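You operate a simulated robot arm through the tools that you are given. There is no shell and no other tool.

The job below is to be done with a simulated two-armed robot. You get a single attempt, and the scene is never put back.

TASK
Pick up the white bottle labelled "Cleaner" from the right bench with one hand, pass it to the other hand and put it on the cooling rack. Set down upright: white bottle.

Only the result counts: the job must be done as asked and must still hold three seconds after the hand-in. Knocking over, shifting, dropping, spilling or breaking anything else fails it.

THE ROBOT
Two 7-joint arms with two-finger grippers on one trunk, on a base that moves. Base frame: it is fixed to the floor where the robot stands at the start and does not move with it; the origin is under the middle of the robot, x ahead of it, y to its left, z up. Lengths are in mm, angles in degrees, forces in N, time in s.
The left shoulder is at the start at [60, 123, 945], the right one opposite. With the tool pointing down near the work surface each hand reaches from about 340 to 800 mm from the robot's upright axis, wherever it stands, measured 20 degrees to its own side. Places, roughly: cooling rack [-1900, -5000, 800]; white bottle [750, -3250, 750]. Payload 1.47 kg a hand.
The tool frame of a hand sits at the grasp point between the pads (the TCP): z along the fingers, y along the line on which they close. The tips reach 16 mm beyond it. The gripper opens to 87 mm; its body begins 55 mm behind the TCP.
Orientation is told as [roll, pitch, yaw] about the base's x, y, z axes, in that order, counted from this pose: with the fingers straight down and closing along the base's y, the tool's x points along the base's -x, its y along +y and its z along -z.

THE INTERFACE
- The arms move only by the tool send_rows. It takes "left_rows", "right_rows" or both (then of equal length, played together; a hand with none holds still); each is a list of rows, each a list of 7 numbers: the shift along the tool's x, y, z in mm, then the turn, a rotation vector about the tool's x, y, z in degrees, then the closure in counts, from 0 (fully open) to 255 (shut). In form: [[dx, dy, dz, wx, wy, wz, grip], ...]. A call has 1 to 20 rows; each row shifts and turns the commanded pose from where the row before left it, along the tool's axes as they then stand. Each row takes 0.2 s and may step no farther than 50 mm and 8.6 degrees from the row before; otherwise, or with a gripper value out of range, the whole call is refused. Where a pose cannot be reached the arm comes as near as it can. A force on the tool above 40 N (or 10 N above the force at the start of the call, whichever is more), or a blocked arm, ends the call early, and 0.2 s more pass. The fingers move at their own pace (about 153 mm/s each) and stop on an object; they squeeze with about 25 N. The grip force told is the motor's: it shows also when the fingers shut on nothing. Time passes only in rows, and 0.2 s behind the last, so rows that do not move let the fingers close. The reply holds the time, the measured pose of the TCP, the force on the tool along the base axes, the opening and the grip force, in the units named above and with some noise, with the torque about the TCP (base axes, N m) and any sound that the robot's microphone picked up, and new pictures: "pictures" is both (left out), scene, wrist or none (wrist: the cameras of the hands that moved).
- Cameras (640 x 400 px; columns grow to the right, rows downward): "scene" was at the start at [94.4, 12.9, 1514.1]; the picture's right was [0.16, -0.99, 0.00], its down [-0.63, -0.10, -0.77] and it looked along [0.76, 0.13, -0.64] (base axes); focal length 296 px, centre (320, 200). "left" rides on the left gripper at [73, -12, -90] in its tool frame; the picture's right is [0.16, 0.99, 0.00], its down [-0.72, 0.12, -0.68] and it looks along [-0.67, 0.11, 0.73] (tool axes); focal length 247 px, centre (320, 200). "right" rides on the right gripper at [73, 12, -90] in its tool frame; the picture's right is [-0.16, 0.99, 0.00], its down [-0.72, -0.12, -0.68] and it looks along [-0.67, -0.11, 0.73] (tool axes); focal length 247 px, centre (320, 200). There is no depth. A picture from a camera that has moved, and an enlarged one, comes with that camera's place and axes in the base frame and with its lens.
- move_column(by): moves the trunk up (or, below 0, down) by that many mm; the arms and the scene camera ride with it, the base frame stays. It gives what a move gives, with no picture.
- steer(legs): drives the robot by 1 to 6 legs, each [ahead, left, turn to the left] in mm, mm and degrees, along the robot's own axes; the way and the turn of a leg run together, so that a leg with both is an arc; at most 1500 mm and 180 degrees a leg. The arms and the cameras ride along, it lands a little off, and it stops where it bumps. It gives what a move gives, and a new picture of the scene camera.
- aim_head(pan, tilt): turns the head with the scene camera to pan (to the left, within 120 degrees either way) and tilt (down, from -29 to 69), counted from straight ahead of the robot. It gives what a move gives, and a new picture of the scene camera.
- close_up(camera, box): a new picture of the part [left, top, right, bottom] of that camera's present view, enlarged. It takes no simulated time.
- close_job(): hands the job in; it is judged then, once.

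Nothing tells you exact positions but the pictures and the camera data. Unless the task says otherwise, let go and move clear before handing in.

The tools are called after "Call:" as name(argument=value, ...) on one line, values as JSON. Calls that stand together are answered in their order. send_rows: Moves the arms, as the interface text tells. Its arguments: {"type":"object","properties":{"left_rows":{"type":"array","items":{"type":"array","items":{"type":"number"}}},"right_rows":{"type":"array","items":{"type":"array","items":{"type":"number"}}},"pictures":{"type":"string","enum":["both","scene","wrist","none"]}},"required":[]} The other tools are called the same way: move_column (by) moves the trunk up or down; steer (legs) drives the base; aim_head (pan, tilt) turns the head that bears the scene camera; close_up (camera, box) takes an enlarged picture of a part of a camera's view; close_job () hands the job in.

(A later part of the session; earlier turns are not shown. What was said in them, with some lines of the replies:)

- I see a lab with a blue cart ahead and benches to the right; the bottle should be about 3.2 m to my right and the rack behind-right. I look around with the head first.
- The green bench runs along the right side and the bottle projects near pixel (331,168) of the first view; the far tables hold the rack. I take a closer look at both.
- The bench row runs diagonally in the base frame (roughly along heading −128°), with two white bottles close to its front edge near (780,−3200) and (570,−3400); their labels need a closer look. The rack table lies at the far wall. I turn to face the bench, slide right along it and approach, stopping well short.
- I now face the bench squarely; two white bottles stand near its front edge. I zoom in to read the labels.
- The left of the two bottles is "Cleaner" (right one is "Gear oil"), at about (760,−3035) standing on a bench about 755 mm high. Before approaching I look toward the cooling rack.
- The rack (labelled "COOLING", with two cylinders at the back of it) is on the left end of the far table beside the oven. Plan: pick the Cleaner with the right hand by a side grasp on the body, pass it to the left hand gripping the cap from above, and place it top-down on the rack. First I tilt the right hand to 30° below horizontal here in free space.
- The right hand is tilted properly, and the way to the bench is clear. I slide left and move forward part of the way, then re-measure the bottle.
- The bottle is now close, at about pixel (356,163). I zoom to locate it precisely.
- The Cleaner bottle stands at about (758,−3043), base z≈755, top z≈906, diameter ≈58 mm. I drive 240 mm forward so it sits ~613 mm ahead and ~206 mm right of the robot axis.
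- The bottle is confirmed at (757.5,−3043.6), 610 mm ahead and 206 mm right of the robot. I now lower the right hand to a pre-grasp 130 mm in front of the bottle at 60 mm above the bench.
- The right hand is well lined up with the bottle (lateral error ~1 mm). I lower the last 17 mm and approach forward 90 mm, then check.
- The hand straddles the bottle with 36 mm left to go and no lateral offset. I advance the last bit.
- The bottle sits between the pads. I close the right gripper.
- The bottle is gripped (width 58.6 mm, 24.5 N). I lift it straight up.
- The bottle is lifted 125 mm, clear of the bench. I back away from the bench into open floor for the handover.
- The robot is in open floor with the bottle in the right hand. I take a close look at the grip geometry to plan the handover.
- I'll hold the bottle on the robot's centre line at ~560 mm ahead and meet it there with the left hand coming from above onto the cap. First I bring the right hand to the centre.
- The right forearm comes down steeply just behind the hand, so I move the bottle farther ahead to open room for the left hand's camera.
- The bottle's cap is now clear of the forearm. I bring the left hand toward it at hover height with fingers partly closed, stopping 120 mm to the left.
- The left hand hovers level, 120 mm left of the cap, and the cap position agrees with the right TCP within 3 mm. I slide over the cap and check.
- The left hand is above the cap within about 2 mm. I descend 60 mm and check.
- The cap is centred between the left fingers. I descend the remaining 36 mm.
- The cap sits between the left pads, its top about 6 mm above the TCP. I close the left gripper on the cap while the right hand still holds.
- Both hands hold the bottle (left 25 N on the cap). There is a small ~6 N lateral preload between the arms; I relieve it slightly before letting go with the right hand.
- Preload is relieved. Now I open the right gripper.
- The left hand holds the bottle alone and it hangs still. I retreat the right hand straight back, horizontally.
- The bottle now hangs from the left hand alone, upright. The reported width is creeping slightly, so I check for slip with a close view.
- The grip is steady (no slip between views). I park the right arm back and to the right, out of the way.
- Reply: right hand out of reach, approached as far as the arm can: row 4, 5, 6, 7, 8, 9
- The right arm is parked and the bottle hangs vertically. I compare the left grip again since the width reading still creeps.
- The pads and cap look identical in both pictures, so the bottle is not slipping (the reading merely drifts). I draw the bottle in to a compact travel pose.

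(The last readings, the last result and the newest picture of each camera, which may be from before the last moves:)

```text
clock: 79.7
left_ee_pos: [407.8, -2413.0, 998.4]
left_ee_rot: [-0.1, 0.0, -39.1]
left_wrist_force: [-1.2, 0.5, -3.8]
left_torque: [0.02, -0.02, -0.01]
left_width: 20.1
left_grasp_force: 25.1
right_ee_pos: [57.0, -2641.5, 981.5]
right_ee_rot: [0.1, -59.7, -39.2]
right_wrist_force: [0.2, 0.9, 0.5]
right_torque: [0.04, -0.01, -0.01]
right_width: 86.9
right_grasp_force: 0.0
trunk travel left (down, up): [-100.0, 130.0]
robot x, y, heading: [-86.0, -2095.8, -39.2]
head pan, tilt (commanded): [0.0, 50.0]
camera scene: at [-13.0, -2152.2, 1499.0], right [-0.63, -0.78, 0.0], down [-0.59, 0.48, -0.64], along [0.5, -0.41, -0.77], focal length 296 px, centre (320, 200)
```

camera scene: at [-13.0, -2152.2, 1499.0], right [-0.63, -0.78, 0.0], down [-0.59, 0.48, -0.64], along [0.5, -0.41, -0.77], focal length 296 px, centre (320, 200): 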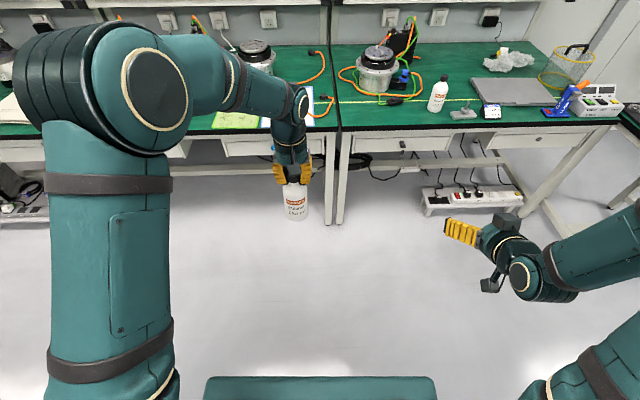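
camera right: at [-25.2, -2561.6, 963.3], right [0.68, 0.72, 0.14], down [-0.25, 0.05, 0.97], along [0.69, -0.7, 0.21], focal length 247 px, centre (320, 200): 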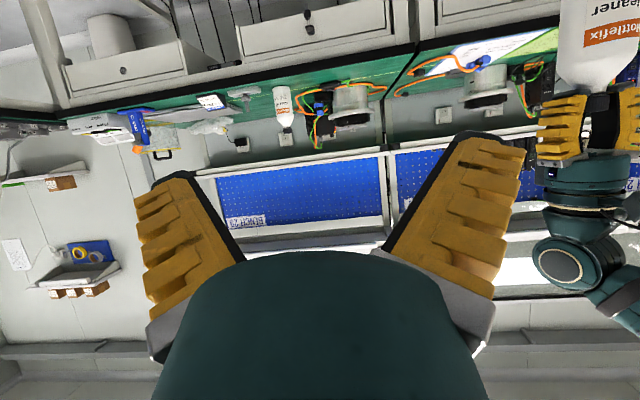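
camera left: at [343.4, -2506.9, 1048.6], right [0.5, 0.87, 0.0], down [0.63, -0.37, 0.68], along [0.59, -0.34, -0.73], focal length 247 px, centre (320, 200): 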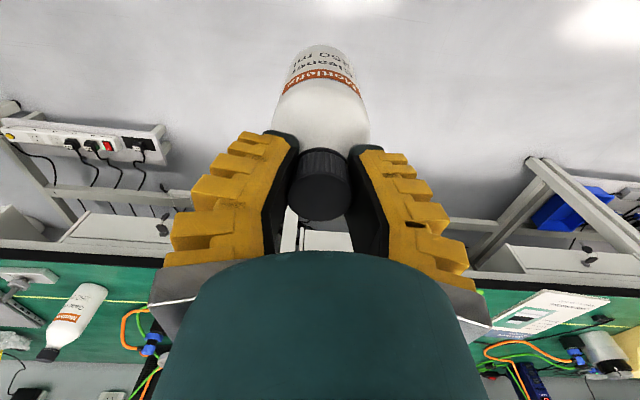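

The bottle is held securely in travel pose. I turn right 90° in place to face the far table and look.

Call:
steer(legs=[[0, 0, -45], [0, 0, -45]])

Call:
aim_head(pan=0, tilt=25)

```text
clock: 84.2
left_ee_pos: [-381.6, -2595.4, 998.7]
left_ee_rot: [-0.1, 0.0, -127.2]
left_wrist_force: [-0.4, -0.1, -3.6]
left_torque: [0.01, 0.0, 0.03]
left_width: 19.8
left_grasp_force: 24.9
right_ee_pos: [-621.6, -2251.5, 981.0]
right_ee_rot: [0.0, -59.9, -127.1]
right_wrist_force: [0.3, -0.3, 1.2]
right_torque: [0.06, 0.0, 0.01]
right_width: 86.9
right_grasp_force: 0.1
trunk travel left (down, up): [-100.0, 130.0]
robot x, y, heading: [-80.3, -2093.7, -127.2]
head pan, tilt (commanded): [0.0, 50.0]
camera scene: at [-133.6, -2166.2, 1499.0], right [-0.8, 0.6, 0.0], down [0.46, 0.61, -0.64], along [-0.39, -0.51, -0.77], focal length 296 px, centre (320, 200)
```

scene: 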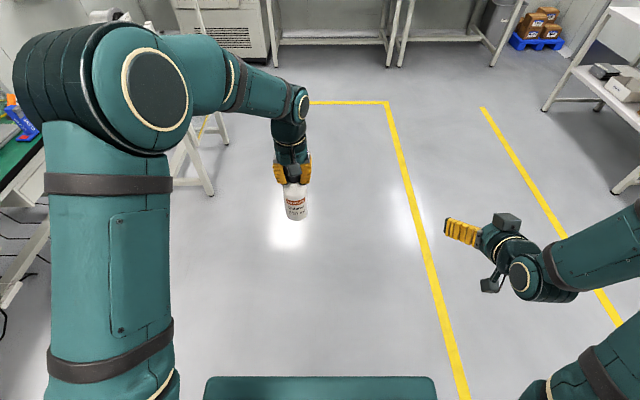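

```text
clock: 85.1
left_ee_pos: [-381.5, -2595.3, 998.6]
left_ee_rot: [-0.1, 0.0, -127.2]
left_wrist_force: [-0.5, 0.1, -1.7]
left_torque: [0.02, -0.04, 0.03]
left_width: 19.6
left_grasp_force: 24.7
right_ee_pos: [-622.1, -2252.5, 981.1]
right_ee_rot: [0.0, -59.8, -127.3]
right_wrist_force: [1.1, 0.1, -0.2]
right_torque: [-0.02, -0.01, 0.02]
right_width: 87.0
right_grasp_force: 0.1
trunk travel left (down, up): [-100.0, 130.0]
robot x, y, heading: [-76.4, -2097.5, -127.3]
head pan, tilt (commanded): [0.0, 25.0]
camera scene: at [-142.5, -2178.5, 1536.5], right [-0.8, 0.6, 0.0], down [0.26, 0.34, -0.91], along [-0.55, -0.72, -0.42], focal length 296 px, centre (320, 200)
```

scene: 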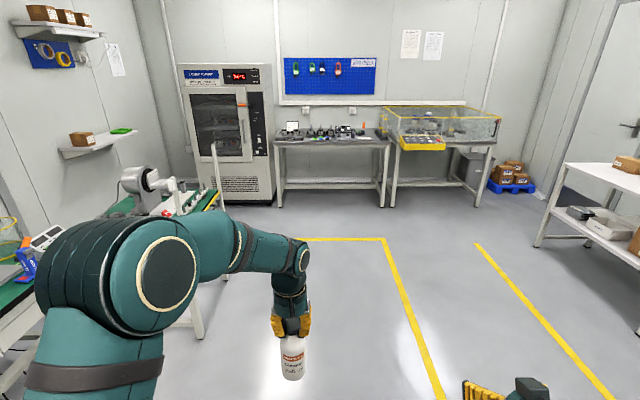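

The path ahead is clear. I drive forward about 2.1 m toward the table, stopping well short.

Call:
steer(legs=[[1300, 0, 0], [850, 120, -1.5]])

Call:
aim_head(pan=8, tilt=33)

```text
clock: 95.7
left_ee_pos: [-1575.8, -4375.3, 999.4]
left_ee_rot: [0.0, 0.0, -128.1]
left_wrist_force: [0.6, 0.1, -2.6]
left_torque: [0.02, 0.02, -0.01]
left_width: 19.1
left_grasp_force: 24.7
right_ee_pos: [-1810.7, -4027.2, 982.3]
right_ee_rot: [0.0, -59.8, -128.3]
right_wrist_force: [-0.6, -0.3, 0.1]
right_torque: [-0.02, 0.0, 0.0]
right_width: 87.0
right_grasp_force: 0.1
trunk travel left (down, up): [-100.0, 130.0]
robot x, y, heading: [-1264.5, -3880.7, -128.3]
head pan, tilt (commanded): [0.0, 25.0]
camera scene: at [-1329.7, -3961.3, 1536.5], right [-0.79, 0.62, 0.0], down [0.26, 0.33, -0.91], along [-0.56, -0.71, -0.42], focal length 296 px, centre (320, 200)
```

scene: 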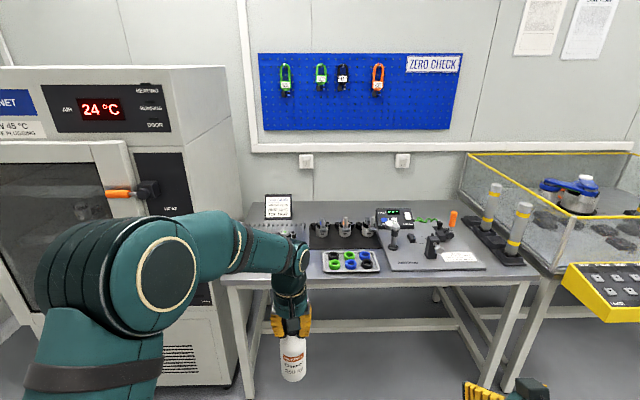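

```text
clock: 96.4
left_ee_pos: [-1575.5, -4373.0, 998.2]
left_ee_rot: [0.0, 0.0, -128.2]
left_wrist_force: [-0.7, 0.8, -1.4]
left_torque: [-0.01, 0.0, 0.01]
left_width: 18.9
left_grasp_force: 25.0
right_ee_pos: [-1810.1, -4025.5, 982.5]
right_ee_rot: [-0.1, -59.7, -128.2]
right_wrist_force: [0.4, -0.9, 0.1]
right_torque: [0.02, -0.02, -0.02]
right_width: 87.3
right_grasp_force: 0.0
trunk travel left (down, up): [-100.0, 130.0]
robot x, y, heading: [-1264.5, -3879.8, -128.3]
head pan, tilt (commanded): [8.0, 33.0]
camera scene: at [-1317.3, -3965.4, 1523.9], right [-0.86, 0.5, 0.0], down [0.27, 0.47, -0.84], along [-0.42, -0.73, -0.54], focal length 296 px, centre (320, 200)
```

scene: 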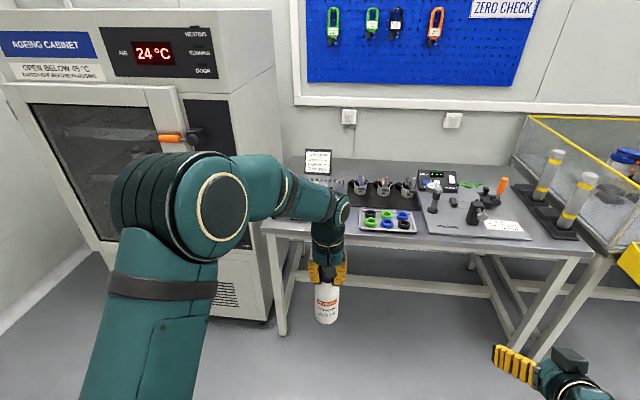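

I'm about 1 m from the table, but my left arm hides the rack. I swing the left hand outward to the left to clear the view.

Call:
send_rows(left_rows=[[0, 15, 0, 0, 0, 0, 255], [0, 30, 0, 0, 0, 0, 255], [0, 30, 0, 0, 0, 0, 255], [0, 30, 0, 0, 0, 0, 255], [0, 30, 0, 0, 0, 0, 255], [0, 30, 0, 0, 0, 0, 255], [0, 30, 0, 0, 0, 0, 255], [0, 30, 0, 0, 0, 0, 255], [0, 30, 0, 0, 0, 0, 255], [0, 15, 0, 0, 0, 0, 255], [0, 0, 0, 0, 0, 0, 255]], pictures="both")

Call:
close_up(camera="scene", box=[220, 130, 460, 280])

```text
clock: 98.8
left_ee_pos: [-1362.3, -4541.0, 999.0]
left_ee_rot: [0.0, 0.1, -128.2]
left_wrist_force: [-0.3, 0.2, -2.7]
left_torque: [0.03, -0.03, 0.0]
left_width: 18.7
left_grasp_force: 24.6
right_ee_pos: [-1810.5, -4026.9, 981.4]
right_ee_rot: [0.0, -59.8, -128.2]
right_wrist_force: [0.2, 0.4, 0.1]
right_torque: [0.03, -0.02, 0.01]
right_width: 86.9
right_grasp_force: 0.0
trunk travel left (down, up): [-100.0, 130.0]
robot x, y, heading: [-1267.8, -3880.3, -128.1]
head pan, tilt (commanded): [8.0, 33.0]
camera scene: at [-1317.3, -3965.5, 1523.9], right [-0.86, 0.5, 0.0], down [0.27, 0.47, -0.84], along [-0.42, -0.73, -0.54], focal length 296 px, centre (320, 200)
camera left: at [-1328.0, -4477.7, 1089.0], right [0.87, -0.49, 0.0], down [-0.36, -0.64, 0.68], along [-0.33, -0.59, -0.73], focal length 247 px, centre (320, 200)
```

scene: 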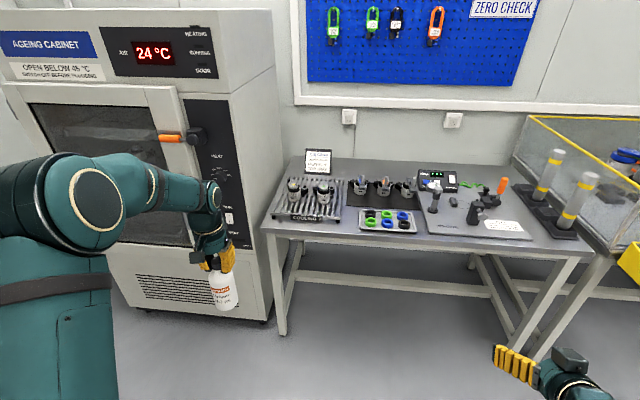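
left: 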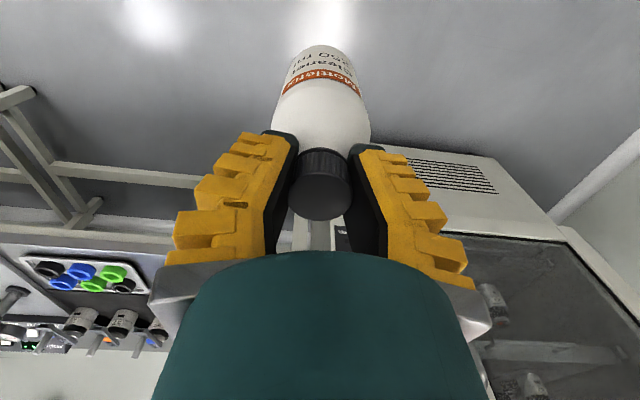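

```text
2.67 times, centred on (340, 205) of scene
camera zoom: at [-1317.3, -3965.5, 1523.9], right [-0.86, 0.5, 0.0], down [0.27, 0.47, -0.84], along [-0.42, -0.73, -0.54], focal length 789 px, centre (267, 187)
```

zoom: 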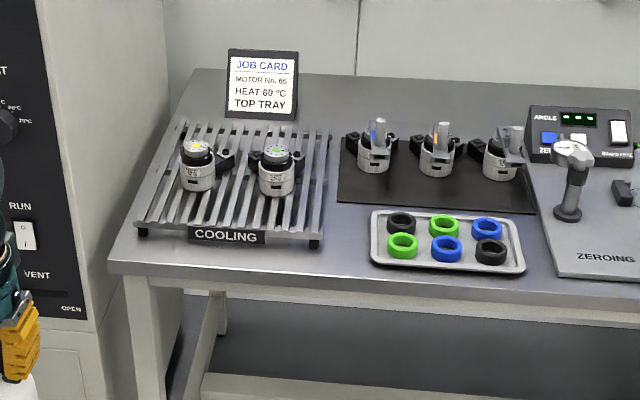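

The rack is now visible: slats running front-to-back, about 290 × 340 mm, with two small motors mid-way left and right. The free front strip between/in front of them looks good; I zoom in on the details.

Call:
close_up(camera="scene", box=[260, 165, 356, 229])

```text
6.25 times, centred on (308, 197) of scene
camera zoom: at [-1317.3, -3965.5, 1523.9], right [-0.86, 0.5, 0.0], down [0.27, 0.47, -0.84], along [-0.42, -0.73, -0.54], focal length 1849 px, centre (395, 219)
```

zoom: 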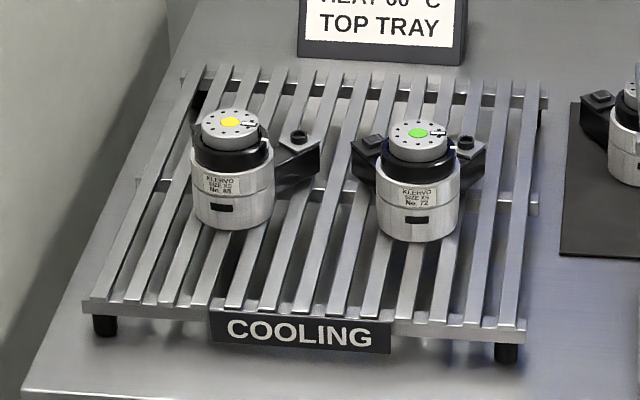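

I choose a spot on the rack's front strip, centred between the two motors, at about (−1801,−4912). I first bring the left hand in and up so it stays clear of the oven, then drive forward.

Call:
send_rows(left_rows=[[7.5, -20, -5, 0, 0, 0, 255], [7.5, -20, -5, 0, 0, 0, 255], [7.5, -20, -5, 0, 0, 0, 255], [7.5, -20, -5, 0, 0, 0, 255], [7.5, -20, -5, 0, 0, 0, 255], [7.5, -20, -5, 0, 0, 0, 255], [7.5, -20, -5, 0, 0, 0, 255], [7.5, -20, -5, 0, 0, 0, 255], [0, 0, 0, 0, 0, 0, 255]], pictures="scene")

Call:
steer(legs=[[350, 0, 0]])

Call:
aim_head(pan=15, tilt=45)

```text
clock: 100.8
left_ee_pos: [-1451.1, -4395.7, 1037.6]
left_ee_rot: [-0.1, 0.1, -128.1]
left_wrist_force: [-0.1, 0.1, -2.7]
left_torque: [-0.02, -0.04, -0.01]
left_width: 18.6
left_grasp_force: 25.6
right_ee_pos: [-1808.7, -4026.1, 980.6]
right_ee_rot: [-0.1, -59.8, -128.1]
right_wrist_force: [0.0, -0.3, 0.1]
right_torque: [0.01, -0.03, 0.0]
right_width: 87.1
right_grasp_force: 0.2
trunk travel left (down, up): [-100.0, 130.0]
robot x, y, heading: [-1268.4, -3881.5, -128.1]
head pan, tilt (commanded): [8.0, 33.0]
camera scene: at [-1317.1, -3965.8, 1523.8], right [-0.86, 0.5, 0.0], down [0.27, 0.47, -0.84], along [-0.42, -0.72, -0.54], focal length 296 px, centre (320, 200)
```

scene: 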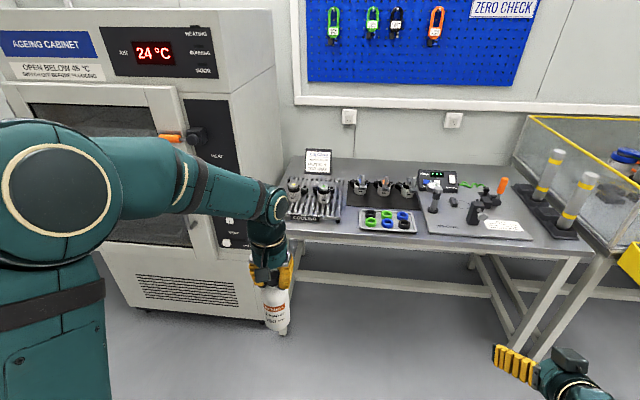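

```text
clock: 103.1
left_ee_pos: [-1673.8, -4676.3, 1038.0]
left_ee_rot: [0.0, 0.1, -128.2]
left_wrist_force: [-0.5, 0.0, -2.3]
left_torque: [0.02, -0.01, 0.01]
left_width: 18.8
left_grasp_force: 25.2
right_ee_pos: [-2030.9, -4308.0, 981.7]
right_ee_rot: [0.0, -59.8, -128.2]
right_wrist_force: [0.1, -0.4, -0.7]
right_torque: [-0.03, 0.0, -0.03]
right_width: 86.9
right_grasp_force: 0.1
trunk travel left (down, up): [-100.0, 130.0]
robot x, y, heading: [-1488.5, -4159.2, -128.2]
head pan, tilt (commanded): [8.0, 33.0]
camera scene: at [-1539.2, -4247.3, 1523.8], right [-0.86, 0.5, 0.0], down [0.27, 0.47, -0.84], along [-0.42, -0.72, -0.55], focal length 296 px, centre (320, 200)
```

scene: 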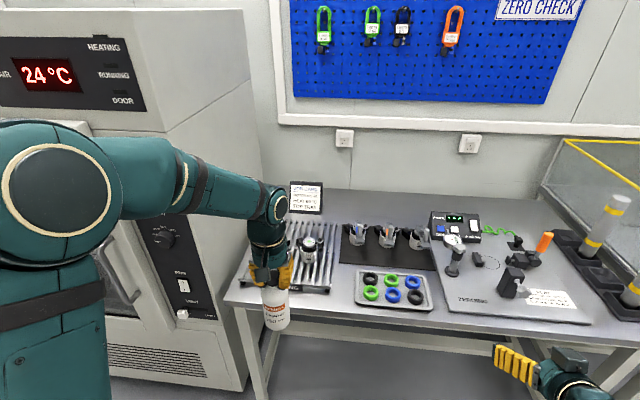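

```text
clock: 103.8
left_ee_pos: [-1674.0, -4676.3, 1037.6]
left_ee_rot: [-0.1, 0.1, -128.2]
left_wrist_force: [-0.4, 0.3, -2.6]
left_torque: [-0.02, 0.01, 0.0]
left_width: 18.5
left_grasp_force: 24.8
right_ee_pos: [-2031.1, -4305.7, 981.9]
right_ee_rot: [0.0, -59.9, -128.3]
right_wrist_force: [0.0, -0.2, 0.4]
right_torque: [0.02, -0.01, -0.02]
right_width: 87.2
right_grasp_force: 0.0
trunk travel left (down, up): [-100.0, 130.0]
robot x, y, heading: [-1487.0, -4160.9, -127.9]
head pan, tilt (commanded): [15.0, 45.0]
camera scene: at [-1525.8, -4244.2, 1506.0], right [-0.92, 0.4, 0.0], down [0.28, 0.65, -0.71], along [-0.28, -0.65, -0.71], focal length 296 px, centre (320, 200)
```

scene: 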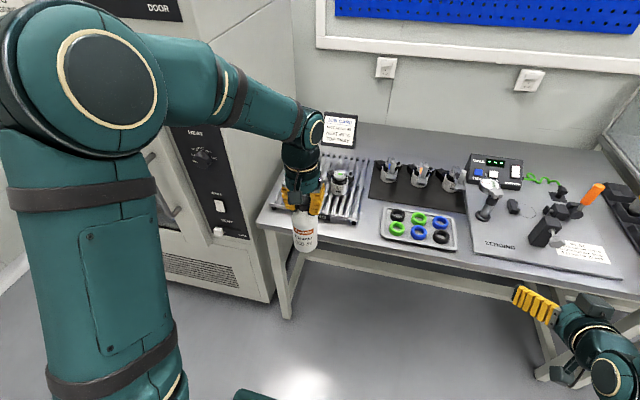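

The bottle approaches the rack. I take a zoom of the rack from here for a second measurement.

Call:
close_up(camera="scene", box=[260, 135, 388, 225])

```text
4.44 times, centred on (324, 180) of scene
camera zoom: at [-1525.8, -4244.2, 1506.0], right [-0.92, 0.4, 0.0], down [0.28, 0.65, -0.71], along [-0.28, -0.65, -0.71], focal length 1315 px, centre (302, 289)
```

zoom: 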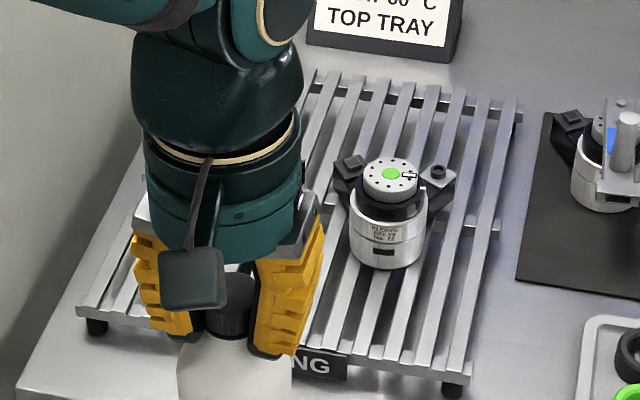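

Two views agree: rack top ≈ 814 mm, motors at (−1772,−4978) and (−1880,−4901), so the target is about (−1789,−4887), in front of and midway between them. I raise the bottle a bit and drive the last 150 mm.

Call:
send_rows(left_rows=[[0, 0, -10, 0, 0, 0, 255], [0, 0, -15, 0, 0, 0, 255], [0, 0, 0, 0, 0, 0, 255]], pictures="none")

Call:
steer(legs=[[150, 0, 0]])

Call:
aim_head(pan=8, tilt=50)

Call:
close_up(camera="scene", box=[220, 100, 412, 220])

```text
clock: 104.6
left_ee_pos: [-1676.1, -4676.3, 1063.6]
left_ee_rot: [0.0, 0.1, -128.3]
left_wrist_force: [0.1, 0.6, -2.2]
left_torque: [-0.03, -0.02, 0.0]
left_width: 19.0
left_grasp_force: 24.4
right_ee_pos: [-2031.1, -4307.1, 981.6]
right_ee_rot: [-0.1, -59.8, -128.4]
right_wrist_force: [1.3, -0.1, 0.7]
right_torque: [0.0, -0.01, 0.0]
right_width: 87.0
right_grasp_force: 0.0
trunk travel left (down, up): [-100.0, 130.0]
robot x, y, heading: [-1488.6, -4161.4, -128.2]
head pan, tilt (commanded): [15.0, 45.0]
```

```text
clock: 106.0
left_ee_pos: [-1770.1, -4795.6, 1061.9]
left_ee_rot: [0.0, 0.1, -128.4]
left_wrist_force: [-0.2, 0.1, -3.2]
left_torque: [0.02, -0.03, -0.02]
left_width: 18.8
left_grasp_force: 25.3
right_ee_pos: [-2126.1, -4423.9, 982.0]
right_ee_rot: [0.0, -59.8, -128.3]
right_wrist_force: [-0.9, -0.4, 0.6]
right_torque: [-0.02, 0.04, -0.02]
right_width: 87.1
right_grasp_force: 0.0
trunk travel left (down, up): [-100.0, 130.0]
robot x, y, heading: [-1583.5, -4282.2, -128.2]
head pan, tilt (commanded): [15.0, 45.0]
camera scene: at [-1620.9, -4364.1, 1505.8], right [-0.92, 0.4, 0.0], down [0.28, 0.65, -0.71], along [-0.28, -0.65, -0.71], focal length 296 px, centre (320, 200)
```

scene: 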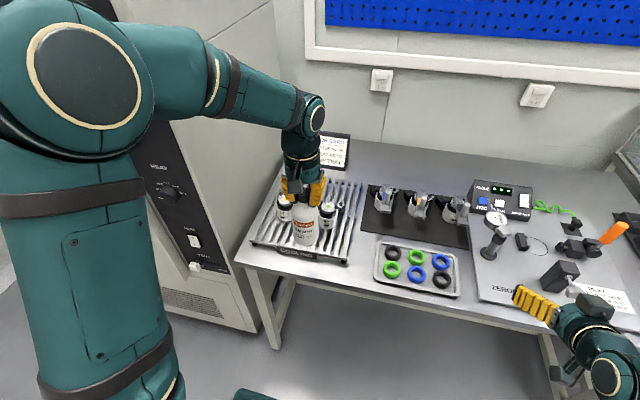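

```text
clock: 106.7
left_ee_pos: [-1769.8, -4795.0, 1063.8]
left_ee_rot: [0.0, 0.0, -128.4]
left_wrist_force: [-0.7, -0.9, -2.3]
left_torque: [0.0, 0.02, -0.02]
left_width: 18.6
left_grasp_force: 24.9
right_ee_pos: [-2125.0, -4423.4, 982.5]
right_ee_rot: [0.1, -59.9, -128.4]
right_wrist_force: [0.0, 0.1, -0.3]
right_torque: [-0.01, 0.01, 0.02]
right_width: 86.7
right_grasp_force: 0.1
trunk travel left (down, up): [-100.0, 130.0]
robot x, y, heading: [-1580.6, -4279.6, -128.4]
head pan, tilt (commanded): [8.0, 50.0]
camera scene: at [-1626.5, -4354.5, 1499.1], right [-0.86, 0.51, 0.0], down [0.39, 0.66, -0.64], along [-0.33, -0.55, -0.77], focal length 296 px, centre (320, 200)
```

scene: 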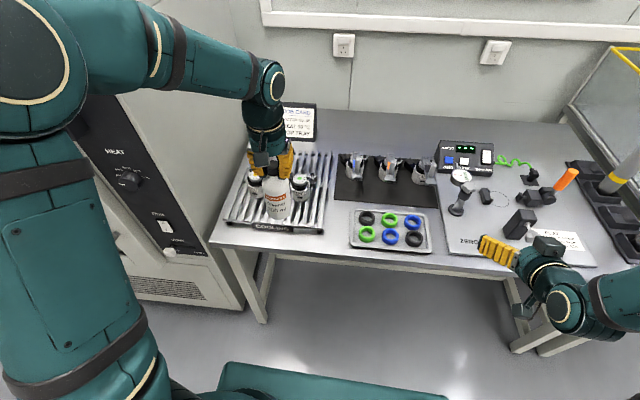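

```text
3.33 times, centred on (316, 160) of scene
camera zoom: at [-1626.5, -4354.5, 1499.1], right [-0.86, 0.51, 0.0], down [0.39, 0.66, -0.64], along [-0.33, -0.55, -0.77], focal length 986 px, centre (333, 333)
```

zoom: 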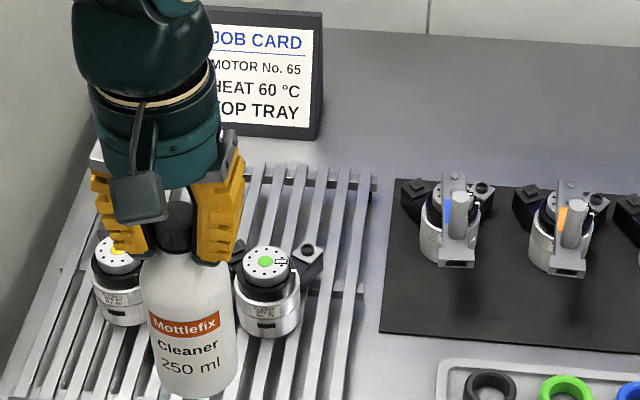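

Measurements are consistent. I move the bottle over the target spot at the present height (84 mm ahead, 42 mm left).

Call:
send_rows(left_rows=[[-12, 6, 0, 0, 0, 0, 255], [-18, 9, 0, 0, 0, 0, 255], [-18, 9, 0, 0, 0, 0, 255], [-18, 9, 0, 0, 0, 0, 255], [-12, 6, 0, 0, 0, 0, 255], [-6, 3, 0, 0, 0, 0, 255], [0, 0, 0, 0, 0, 0, 255]], pictures="both")

Call:
close_up(camera="scene", box=[190, 100, 382, 250])

```text
clock: 108.3
left_ee_pos: [-1789.7, -4886.2, 1062.9]
left_ee_rot: [-0.1, 0.0, -128.4]
left_wrist_force: [0.5, 0.8, -3.4]
left_torque: [0.0, -0.02, 0.01]
left_width: 18.7
left_grasp_force: 25.1
right_ee_pos: [-2126.2, -4422.2, 983.2]
right_ee_rot: [0.1, -59.8, -128.3]
right_wrist_force: [0.5, 0.0, 0.6]
right_torque: [-0.03, 0.02, 0.0]
right_width: 86.8
right_grasp_force: 0.0
trunk travel left (down, up): [-100.0, 130.0]
robot x, y, heading: [-1579.0, -4276.7, -128.4]
head pan, tilt (commanded): [8.0, 50.0]
camera scene: at [-1626.6, -4354.7, 1499.0], right [-0.86, 0.51, 0.0], down [0.39, 0.66, -0.64], along [-0.33, -0.55, -0.77], focal length 296 px, centre (320, 200)
camera left: at [-1753.9, -4824.2, 1152.1], right [0.87, -0.49, 0.0], down [-0.36, -0.64, 0.68], along [-0.33, -0.59, -0.73], focal length 247 px, centre (320, 200)
```

scene: 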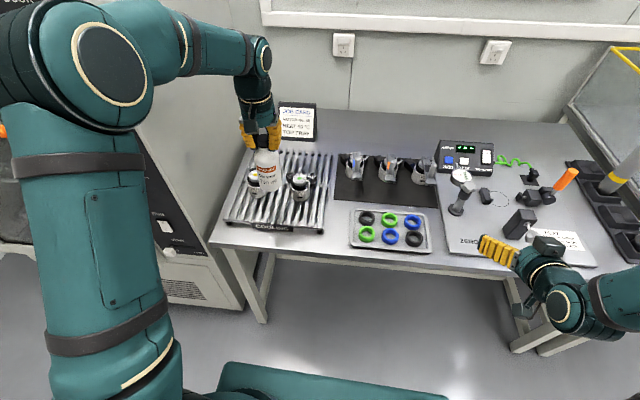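
left: 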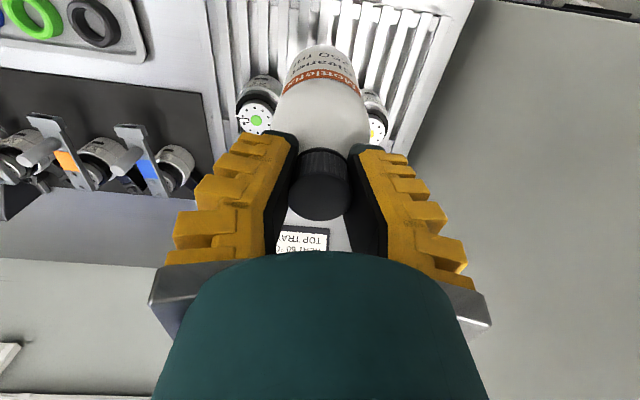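

```text
2.67 times, centred on (286, 175) of scene
camera zoom: at [-1626.6, -4354.7, 1499.0], right [-0.86, 0.51, 0.0], down [0.39, 0.66, -0.64], along [-0.33, -0.55, -0.77], focal length 789 px, centre (411, 267)
```

zoom: 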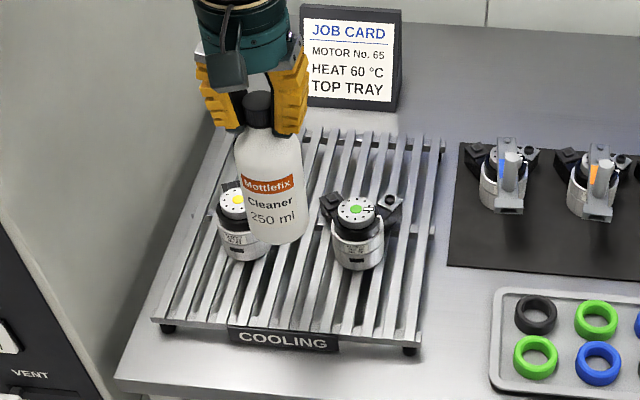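

The landing spot projects onto clear slats in front of and between the motors. I lower 85 mm and check.

Call:
send_rows(left_rows=[[0, 0, 10, 0, 0, 0, 255], [0, 0, 15, 0, 0, 0, 255], [0, 0, 15, 0, 0, 0, 255], [0, 0, 15, 0, 0, 0, 255], [0, 0, 15, 0, 0, 0, 255], [0, 0, 10, 0, 0, 0, 255], [0, 0, 5, 0, 0, 0, 255], [0, 0, 0, 0, 0, 0, 255]], pictures="both")

Call:
close_up(camera="scene", box=[210, 140, 338, 240])

```text
clock: 110.1
left_ee_pos: [-1789.9, -4885.7, 976.0]
left_ee_rot: [0.0, 0.1, -128.4]
left_wrist_force: [-0.4, -0.3, -2.7]
left_torque: [0.02, -0.03, 0.01]
left_width: 18.6
left_grasp_force: 24.7
right_ee_pos: [-2125.6, -4422.4, 981.8]
right_ee_rot: [0.0, -59.9, -128.5]
right_wrist_force: [-0.3, -0.2, 0.4]
right_torque: [0.0, -0.01, 0.0]
right_width: 86.8
right_grasp_force: 0.0
trunk travel left (down, up): [-100.0, 130.0]
robot x, y, heading: [-1580.8, -4278.3, -128.2]
head pan, tilt (commanded): [8.0, 50.0]
camera scene: at [-1626.6, -4354.7, 1499.0], right [-0.86, 0.51, 0.0], down [0.39, 0.66, -0.64], along [-0.33, -0.55, -0.77], focal length 296 px, centre (320, 200)
camera left: at [-1754.4, -4822.4, 1065.9], right [0.87, -0.49, 0.0], down [-0.36, -0.64, 0.68], along [-0.33, -0.59, -0.73], focal length 247 px, centre (320, 200)
```

scene: 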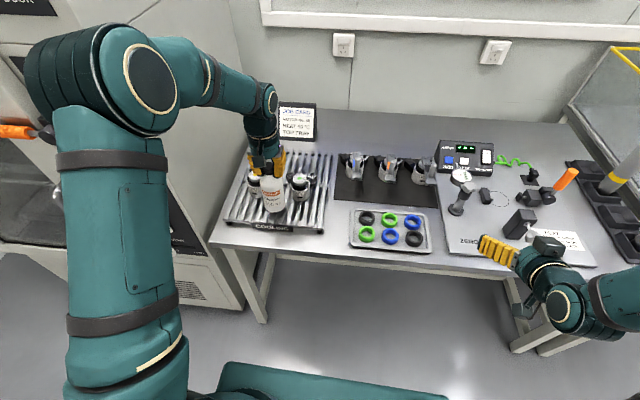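
left: 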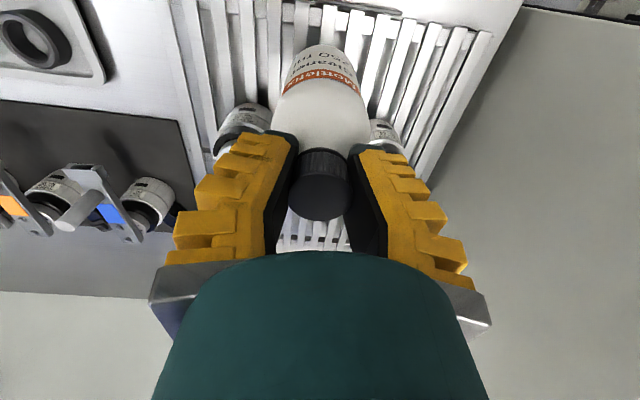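

```text
4.00 times, centred on (274, 190) of scene
camera zoom: at [-1626.6, -4354.7, 1499.0], right [-0.86, 0.51, 0.0], down [0.39, 0.66, -0.64], along [-0.33, -0.55, -0.77], focal length 1184 px, centre (504, 240)
```

zoom: 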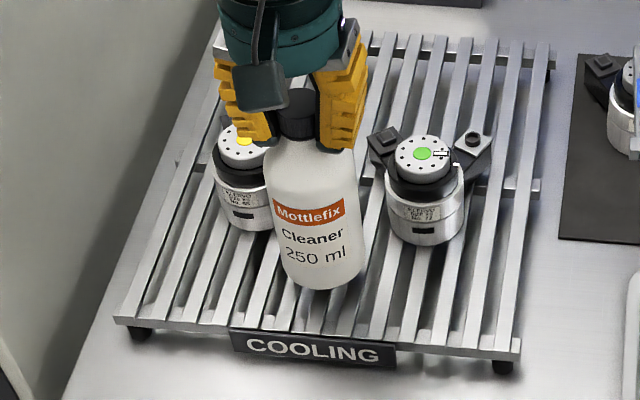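

The bottle is just above the slats. I continue in small steps watching the force.

Call:
send_rows(left_rows=[[0, 0, 4, 0, 0, 0, 255], [0, 0, 4, 0, 0, 0, 255], [0, 0, 3, 0, 0, 0, 255], [0, 0, 0, 0, 0, 0, 255]], pictures="none")

Call:
close_up(camera="scene", box=[242, 180, 306, 240])

```text
clock: 111.1
left_ee_pos: [-1790.3, -4885.8, 967.0]
left_ee_rot: [0.0, 0.0, -128.4]
left_wrist_force: [-0.1, 0.3, -2.5]
left_torque: [-0.02, 0.03, 0.02]
left_width: 18.7
left_grasp_force: 25.0
right_ee_pos: [-2125.7, -4423.4, 981.8]
right_ee_rot: [0.0, -59.7, -128.4]
right_wrist_force: [0.5, 0.5, -0.8]
right_torque: [0.01, 0.01, -0.02]
right_width: 87.1
right_grasp_force: 0.0
trunk travel left (down, up): [-100.0, 130.0]
robot x, y, heading: [-1583.1, -4280.7, -128.7]
head pan, tilt (commanded): [8.0, 50.0]
```

```text
6.67 times, centred on (274, 210) of scene
camera zoom: at [-1626.7, -4354.7, 1499.0], right [-0.86, 0.51, 0.0], down [0.39, 0.66, -0.64], along [-0.33, -0.55, -0.77], focal length 1973 px, centre (627, 133)
```

zoom: 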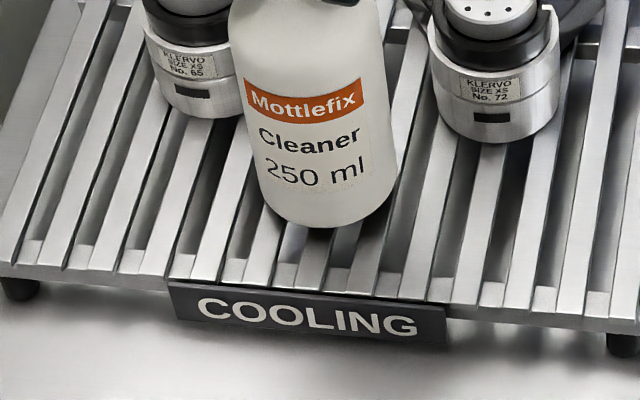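

About 10 mm to go. I lower in 2 mm steps.

Call:
send_rows(left_rows=[[0, 0, 2, 0, 0, 0, 255], [0, 0, 2, 0, 0, 0, 255], [0, 0, 2, 0, 0, 0, 255], [0, 0, 0, 0, 0, 0, 255]], pictures="none")

Call:
close_up(camera="scene", box=[242, 180, 306, 240])

```text
clock: 112.1
left_ee_pos: [-1790.0, -4887.4, 960.9]
left_ee_rot: [-0.1, 0.1, -128.4]
left_wrist_force: [0.5, -0.5, -2.5]
left_torque: [0.01, 0.07, 0.01]
left_width: 18.8
left_grasp_force: 25.1
right_ee_pos: [-2125.5, -4422.4, 980.9]
right_ee_rot: [0.0, -59.9, -128.4]
right_wrist_force: [0.4, 0.6, 0.4]
right_torque: [0.0, 0.0, 0.01]
right_width: 87.1
right_grasp_force: 0.0
trunk travel left (down, up): [-100.0, 130.0]
robot x, y, heading: [-1584.4, -4279.1, -128.5]
head pan, tilt (commanded): [8.0, 50.0]
```

```text
6.67 times, centred on (274, 210) of scene
camera zoom: at [-1626.7, -4354.7, 1499.0], right [-0.86, 0.51, 0.0], down [0.39, 0.66, -0.64], along [-0.33, -0.55, -0.77], focal length 1973 px, centre (627, 133)
```

zoom: 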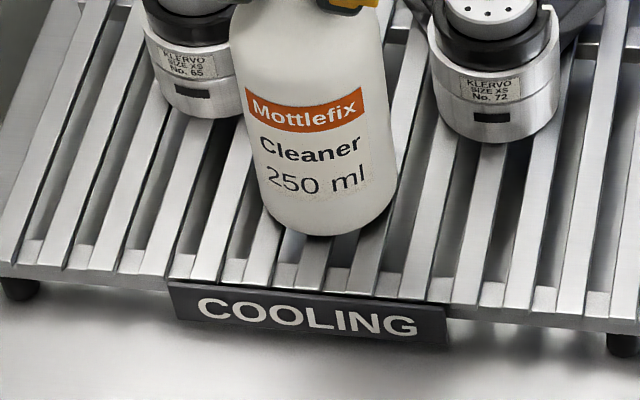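

Call:
send_rows(left_rows=[[0, 0, 1.5, 0, 0, 0, 255], [0, 0, 1.5, 0, 0, 0, 255], [0, 0, 0, 0, 0, 0, 255]], pictures="none")

```text
clock: 112.9
left_ee_pos: [-1789.7, -4886.5, 958.5]
left_ee_rot: [0.0, -0.1, -128.4]
left_wrist_force: [1.4, -0.4, 6.6]
left_torque: [-0.04, 0.07, 0.01]
left_width: 19.0
left_grasp_force: 25.2
right_ee_pos: [-2125.1, -4422.6, 981.2]
right_ee_rot: [-0.1, -59.9, -128.4]
right_wrist_force: [-0.7, -0.6, 0.2]
right_torque: [0.0, 0.0, 0.04]
right_width: 87.0
right_grasp_force: 0.1
trunk travel left (down, up): [-100.0, 130.0]
robot x, y, heading: [-1580.4, -4276.8, -128.3]
head pan, tilt (commanded): [8.0, 50.0]
```

Contact: the force jumped to +6.6 N. I ease the preload a little and inspect before releasing.

Call:
send_rows(left_rows=[[0, 0, -0.7, 0, 0, 0, 255], [0, 0, 0, 0, 0, 0, 255]], pictures="both")

Call:
close_up(camera="scene", box=[226, 140, 322, 240])

```text
clock: 113.5
left_ee_pos: [-1788.7, -4885.6, 958.9]
left_ee_rot: [0.0, 0.0, -128.4]
left_wrist_force: [1.3, -0.6, 5.2]
left_torque: [-0.06, 0.14, 0.01]
left_width: 18.9
left_grasp_force: 25.5
right_ee_pos: [-2124.7, -4423.7, 981.4]
right_ee_rot: [-0.1, -59.9, -128.5]
right_wrist_force: [0.3, -0.2, 0.0]
right_torque: [-0.02, -0.03, 0.01]
right_width: 86.9
right_grasp_force: 0.1
trunk travel left (down, up): [-100.0, 130.0]
robot x, y, heading: [-1585.0, -4281.3, -128.3]
head pan, tilt (commanded): [8.0, 50.0]
camera scene: at [-1626.4, -4354.1, 1499.1], right [-0.86, 0.51, 0.0], down [0.39, 0.66, -0.64], along [-0.33, -0.55, -0.77], focal length 296 px, centre (320, 200)
camera left: at [-1753.8, -4823.0, 1048.8], right [0.87, -0.49, 0.0], down [-0.36, -0.64, 0.68], along [-0.33, -0.59, -0.73], focal length 247 px, centre (320, 200)
```

scene: 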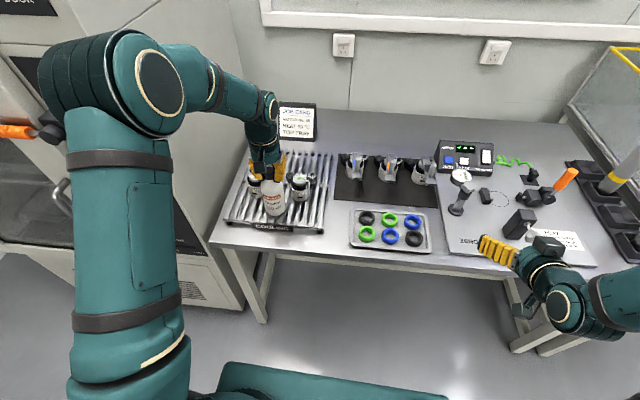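
left: 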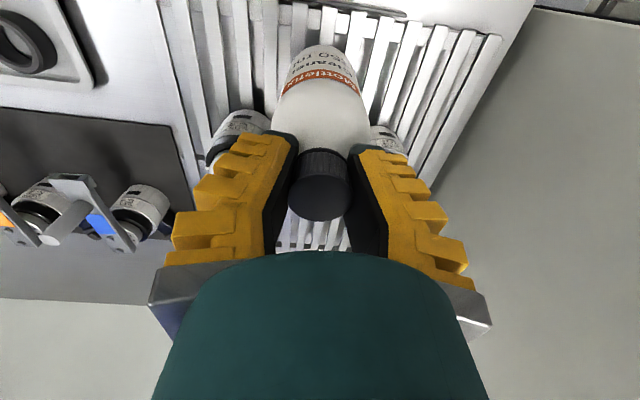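

```text
4.00 times, centred on (274, 190) of scene
camera zoom: at [-1626.4, -4354.1, 1499.1], right [-0.86, 0.51, 0.0], down [0.39, 0.66, -0.64], along [-0.33, -0.55, -0.77], focal length 1184 px, centre (504, 240)
```

zoom: 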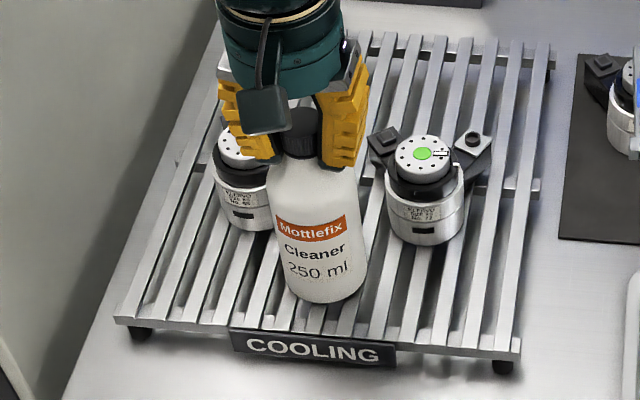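

The bottle stands on the slats, upright, clear of both motors. I release the cap gradually.

Call:
send_rows(left_rows=[[0, 0, 0, 0, 0, 0, 190], [0, 0, 0, 0, 0, 0, 170], [0, 0, 0, 0, 0, 0, 140], [0, 0, 0, 0, 0, 0, 100], [0, 0, 0, 0, 0, 0, 60], [0, 0, 0, 0, 0, 0, 60]], pictures="both")

Call:
close_up(camera="scene", box=[226, 140, 322, 240])

```text
clock: 114.9
left_ee_pos: [-1788.6, -4886.5, 958.6]
left_ee_rot: [-0.1, 0.1, -128.3]
left_wrist_force: [0.1, 1.3, 0.2]
left_torque: [0.02, 0.01, 0.01]
left_width: 70.4
left_grasp_force: 2.9
right_ee_pos: [-2125.7, -4422.7, 981.2]
right_ee_rot: [0.0, -59.8, -128.3]
right_wrist_force: [0.6, -0.6, -0.2]
right_torque: [0.01, 0.0, -0.02]
right_width: 87.2
right_grasp_force: 0.0
trunk travel left (down, up): [-100.0, 130.0]
robot x, y, heading: [-1584.3, -4270.8, -128.6]
head pan, tilt (commanded): [8.0, 50.0]
camera scene: at [-1626.6, -4354.5, 1499.1], right [-0.86, 0.51, 0.0], down [0.39, 0.66, -0.64], along [-0.33, -0.55, -0.77], focal length 296 px, centre (320, 200)
camera left: at [-1753.9, -4823.2, 1048.5], right [0.87, -0.49, 0.0], down [-0.36, -0.64, 0.68], along [-0.33, -0.59, -0.73], focal length 247 px, centre (320, 200)
```

scene: 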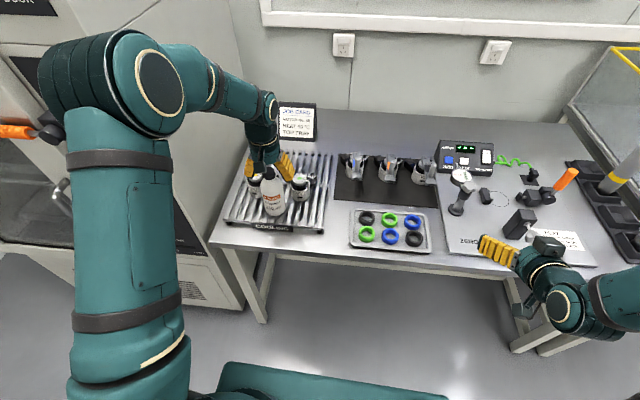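
left: 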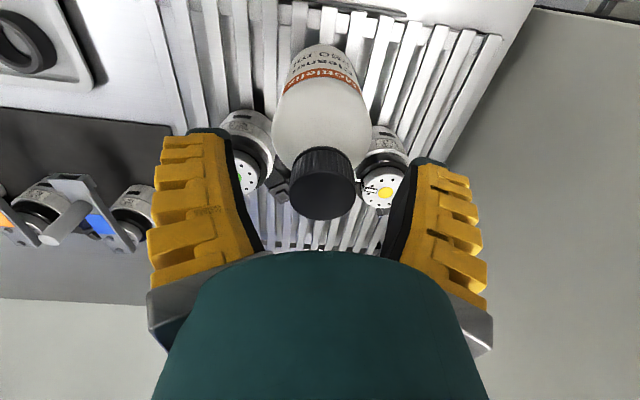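

```text
4.00 times, centred on (274, 190) of scene
camera zoom: at [-1626.6, -4354.5, 1499.1], right [-0.86, 0.51, 0.0], down [0.39, 0.66, -0.64], along [-0.33, -0.55, -0.77], focal length 1184 px, centre (504, 240)
```

zoom: 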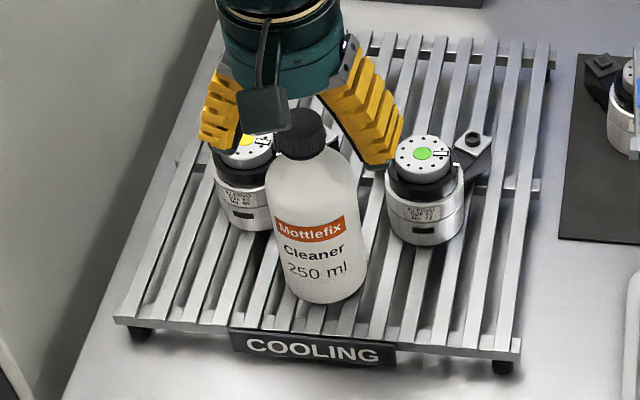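

The bottle stands on its own. I raise the left hand straight up, clear of it.

Call:
send_rows(left_rows=[[0, 0, -5, 0, 0, 0, 60], [0, 0, -10, 0, 0, 0, 60], [0, 0, -20, 0, 0, 0, 60], [0, 0, -25, 0, 0, 0, 60], [0, 0, -25, 0, 0, 0, 60], [0, 0, -25, 0, 0, 0, 60], [0, 0, 0, 0, 0, 0, 60]], pictures="both")

Call:
close_up(camera="scene", box=[226, 140, 322, 240])

```text
clock: 116.5
left_ee_pos: [-1788.1, -4886.3, 1070.6]
left_ee_rot: [0.0, 0.1, -128.4]
left_wrist_force: [-0.4, -0.5, 0.3]
left_torque: [0.02, 0.04, 0.0]
left_width: 70.4
left_grasp_force: 2.7
right_ee_pos: [-2125.7, -4423.1, 981.8]
right_ee_rot: [0.0, -59.9, -128.3]
right_wrist_force: [0.7, 0.2, -1.1]
right_torque: [-0.01, -0.02, -0.01]
right_width: 86.8
right_grasp_force: 0.1
trunk travel left (down, up): [-100.0, 130.0]
robot x, y, heading: [-1581.4, -4279.0, -128.4]
head pan, tilt (commanded): [8.0, 50.0]
camera scene: at [-1626.8, -4354.7, 1499.0], right [-0.86, 0.51, 0.0], down [0.39, 0.66, -0.64], along [-0.33, -0.55, -0.77], focal length 296 px, centre (320, 200)
camera left: at [-1752.6, -4822.7, 1160.5], right [0.87, -0.49, 0.0], down [-0.36, -0.64, 0.68], along [-0.33, -0.59, -0.73], focal length 247 px, centre (320, 200)
```

scene: 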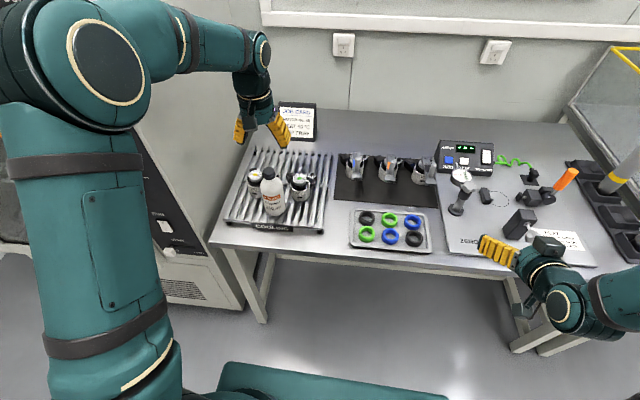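
left: 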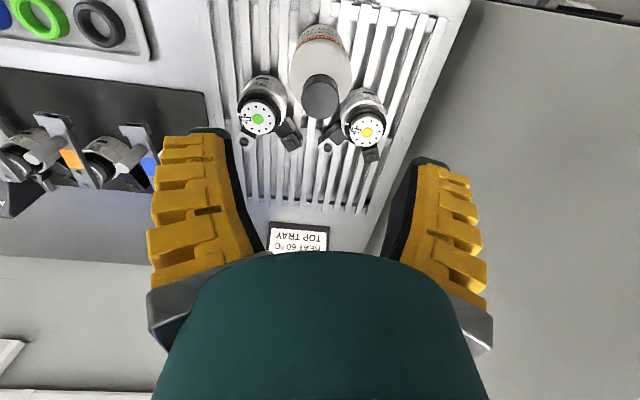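

```text
4.00 times, centred on (274, 190) of scene
camera zoom: at [-1626.8, -4354.7, 1499.0], right [-0.86, 0.51, 0.0], down [0.39, 0.66, -0.64], along [-0.33, -0.55, -0.77], focal length 1184 px, centre (504, 240)
```

zoom: 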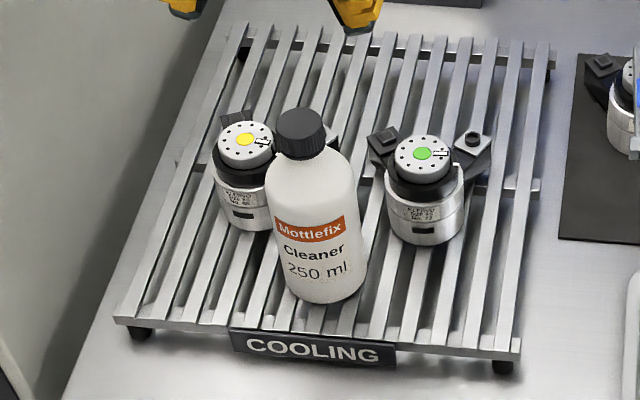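

The bottle stands upright on the cooling rack, label to the front, both motors undisturbed, hands clear. I back the robot off a little and do a final check.

Call:
steer(legs=[[-300, 0, 0]])

Call:
close_up(camera="scene", box=[220, 60, 412, 190])

```text
clock: 118.5
left_ee_pos: [-1605.6, -4654.4, 1071.2]
left_ee_rot: [0.0, 0.1, -128.6]
left_wrist_force: [0.1, -0.6, 0.4]
left_torque: [-0.04, 0.03, -0.02]
left_width: 70.5
left_grasp_force: 2.3
right_ee_pos: [-1942.2, -4191.5, 981.5]
right_ee_rot: [-0.1, -59.9, -128.7]
right_wrist_force: [0.3, -0.6, -0.3]
right_torque: [-0.02, 0.02, 0.02]
right_width: 87.1
right_grasp_force: 0.0
trunk travel left (down, up): [-100.0, 130.0]
robot x, y, heading: [-1397.4, -4048.2, -128.5]
head pan, tilt (commanded): [8.0, 50.0]
camera scene: at [-1443.4, -4123.8, 1499.1], right [-0.86, 0.51, 0.0], down [0.39, 0.66, -0.64], along [-0.33, -0.55, -0.77], focal length 296 px, centre (320, 200)
```

scene: 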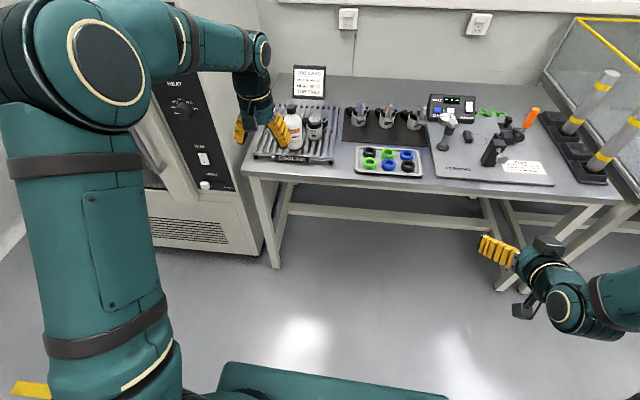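

```text
3.08 times, centred on (316, 125) of scene
camera zoom: at [-1443.4, -4123.8, 1499.1], right [-0.86, 0.51, 0.0], down [0.39, 0.66, -0.64], along [-0.33, -0.55, -0.77], focal length 910 px, centre (332, 431)
```

zoom: 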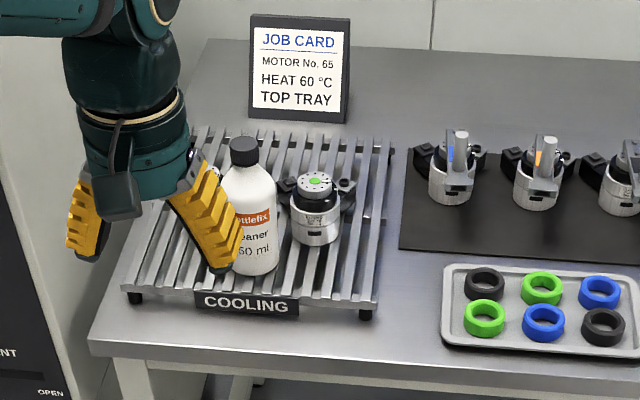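

The Cleaner bottle is upright on the cooling rack. Both grippers are empty and well clear, and I can see nothing else disturbed, so I hand the job in.

Call:
close_job()

```text
The job is handed in.
```

The white "Cleaner" bottle is standing upright on the cooling rack, and I have handed the job in. No verdict came back with the hand-in.

- **Pick-up:** the right hand lifted the bottle off the right bench, leaving the "Gear oil" bottle next to it where it was.
- **Handover:** out on open floor, the left hand took it by the cap and the right hand let go.
- **Placement:** the left hand set it on the front of the rack, centred in front of the two motors, with about 25–30 mm of clearance to each.

In the last pictures the bottle was upright, and nothing else on the rack or table looked moved. Both grippers were empty, and I backed the robot off about 300 mm before handing in.
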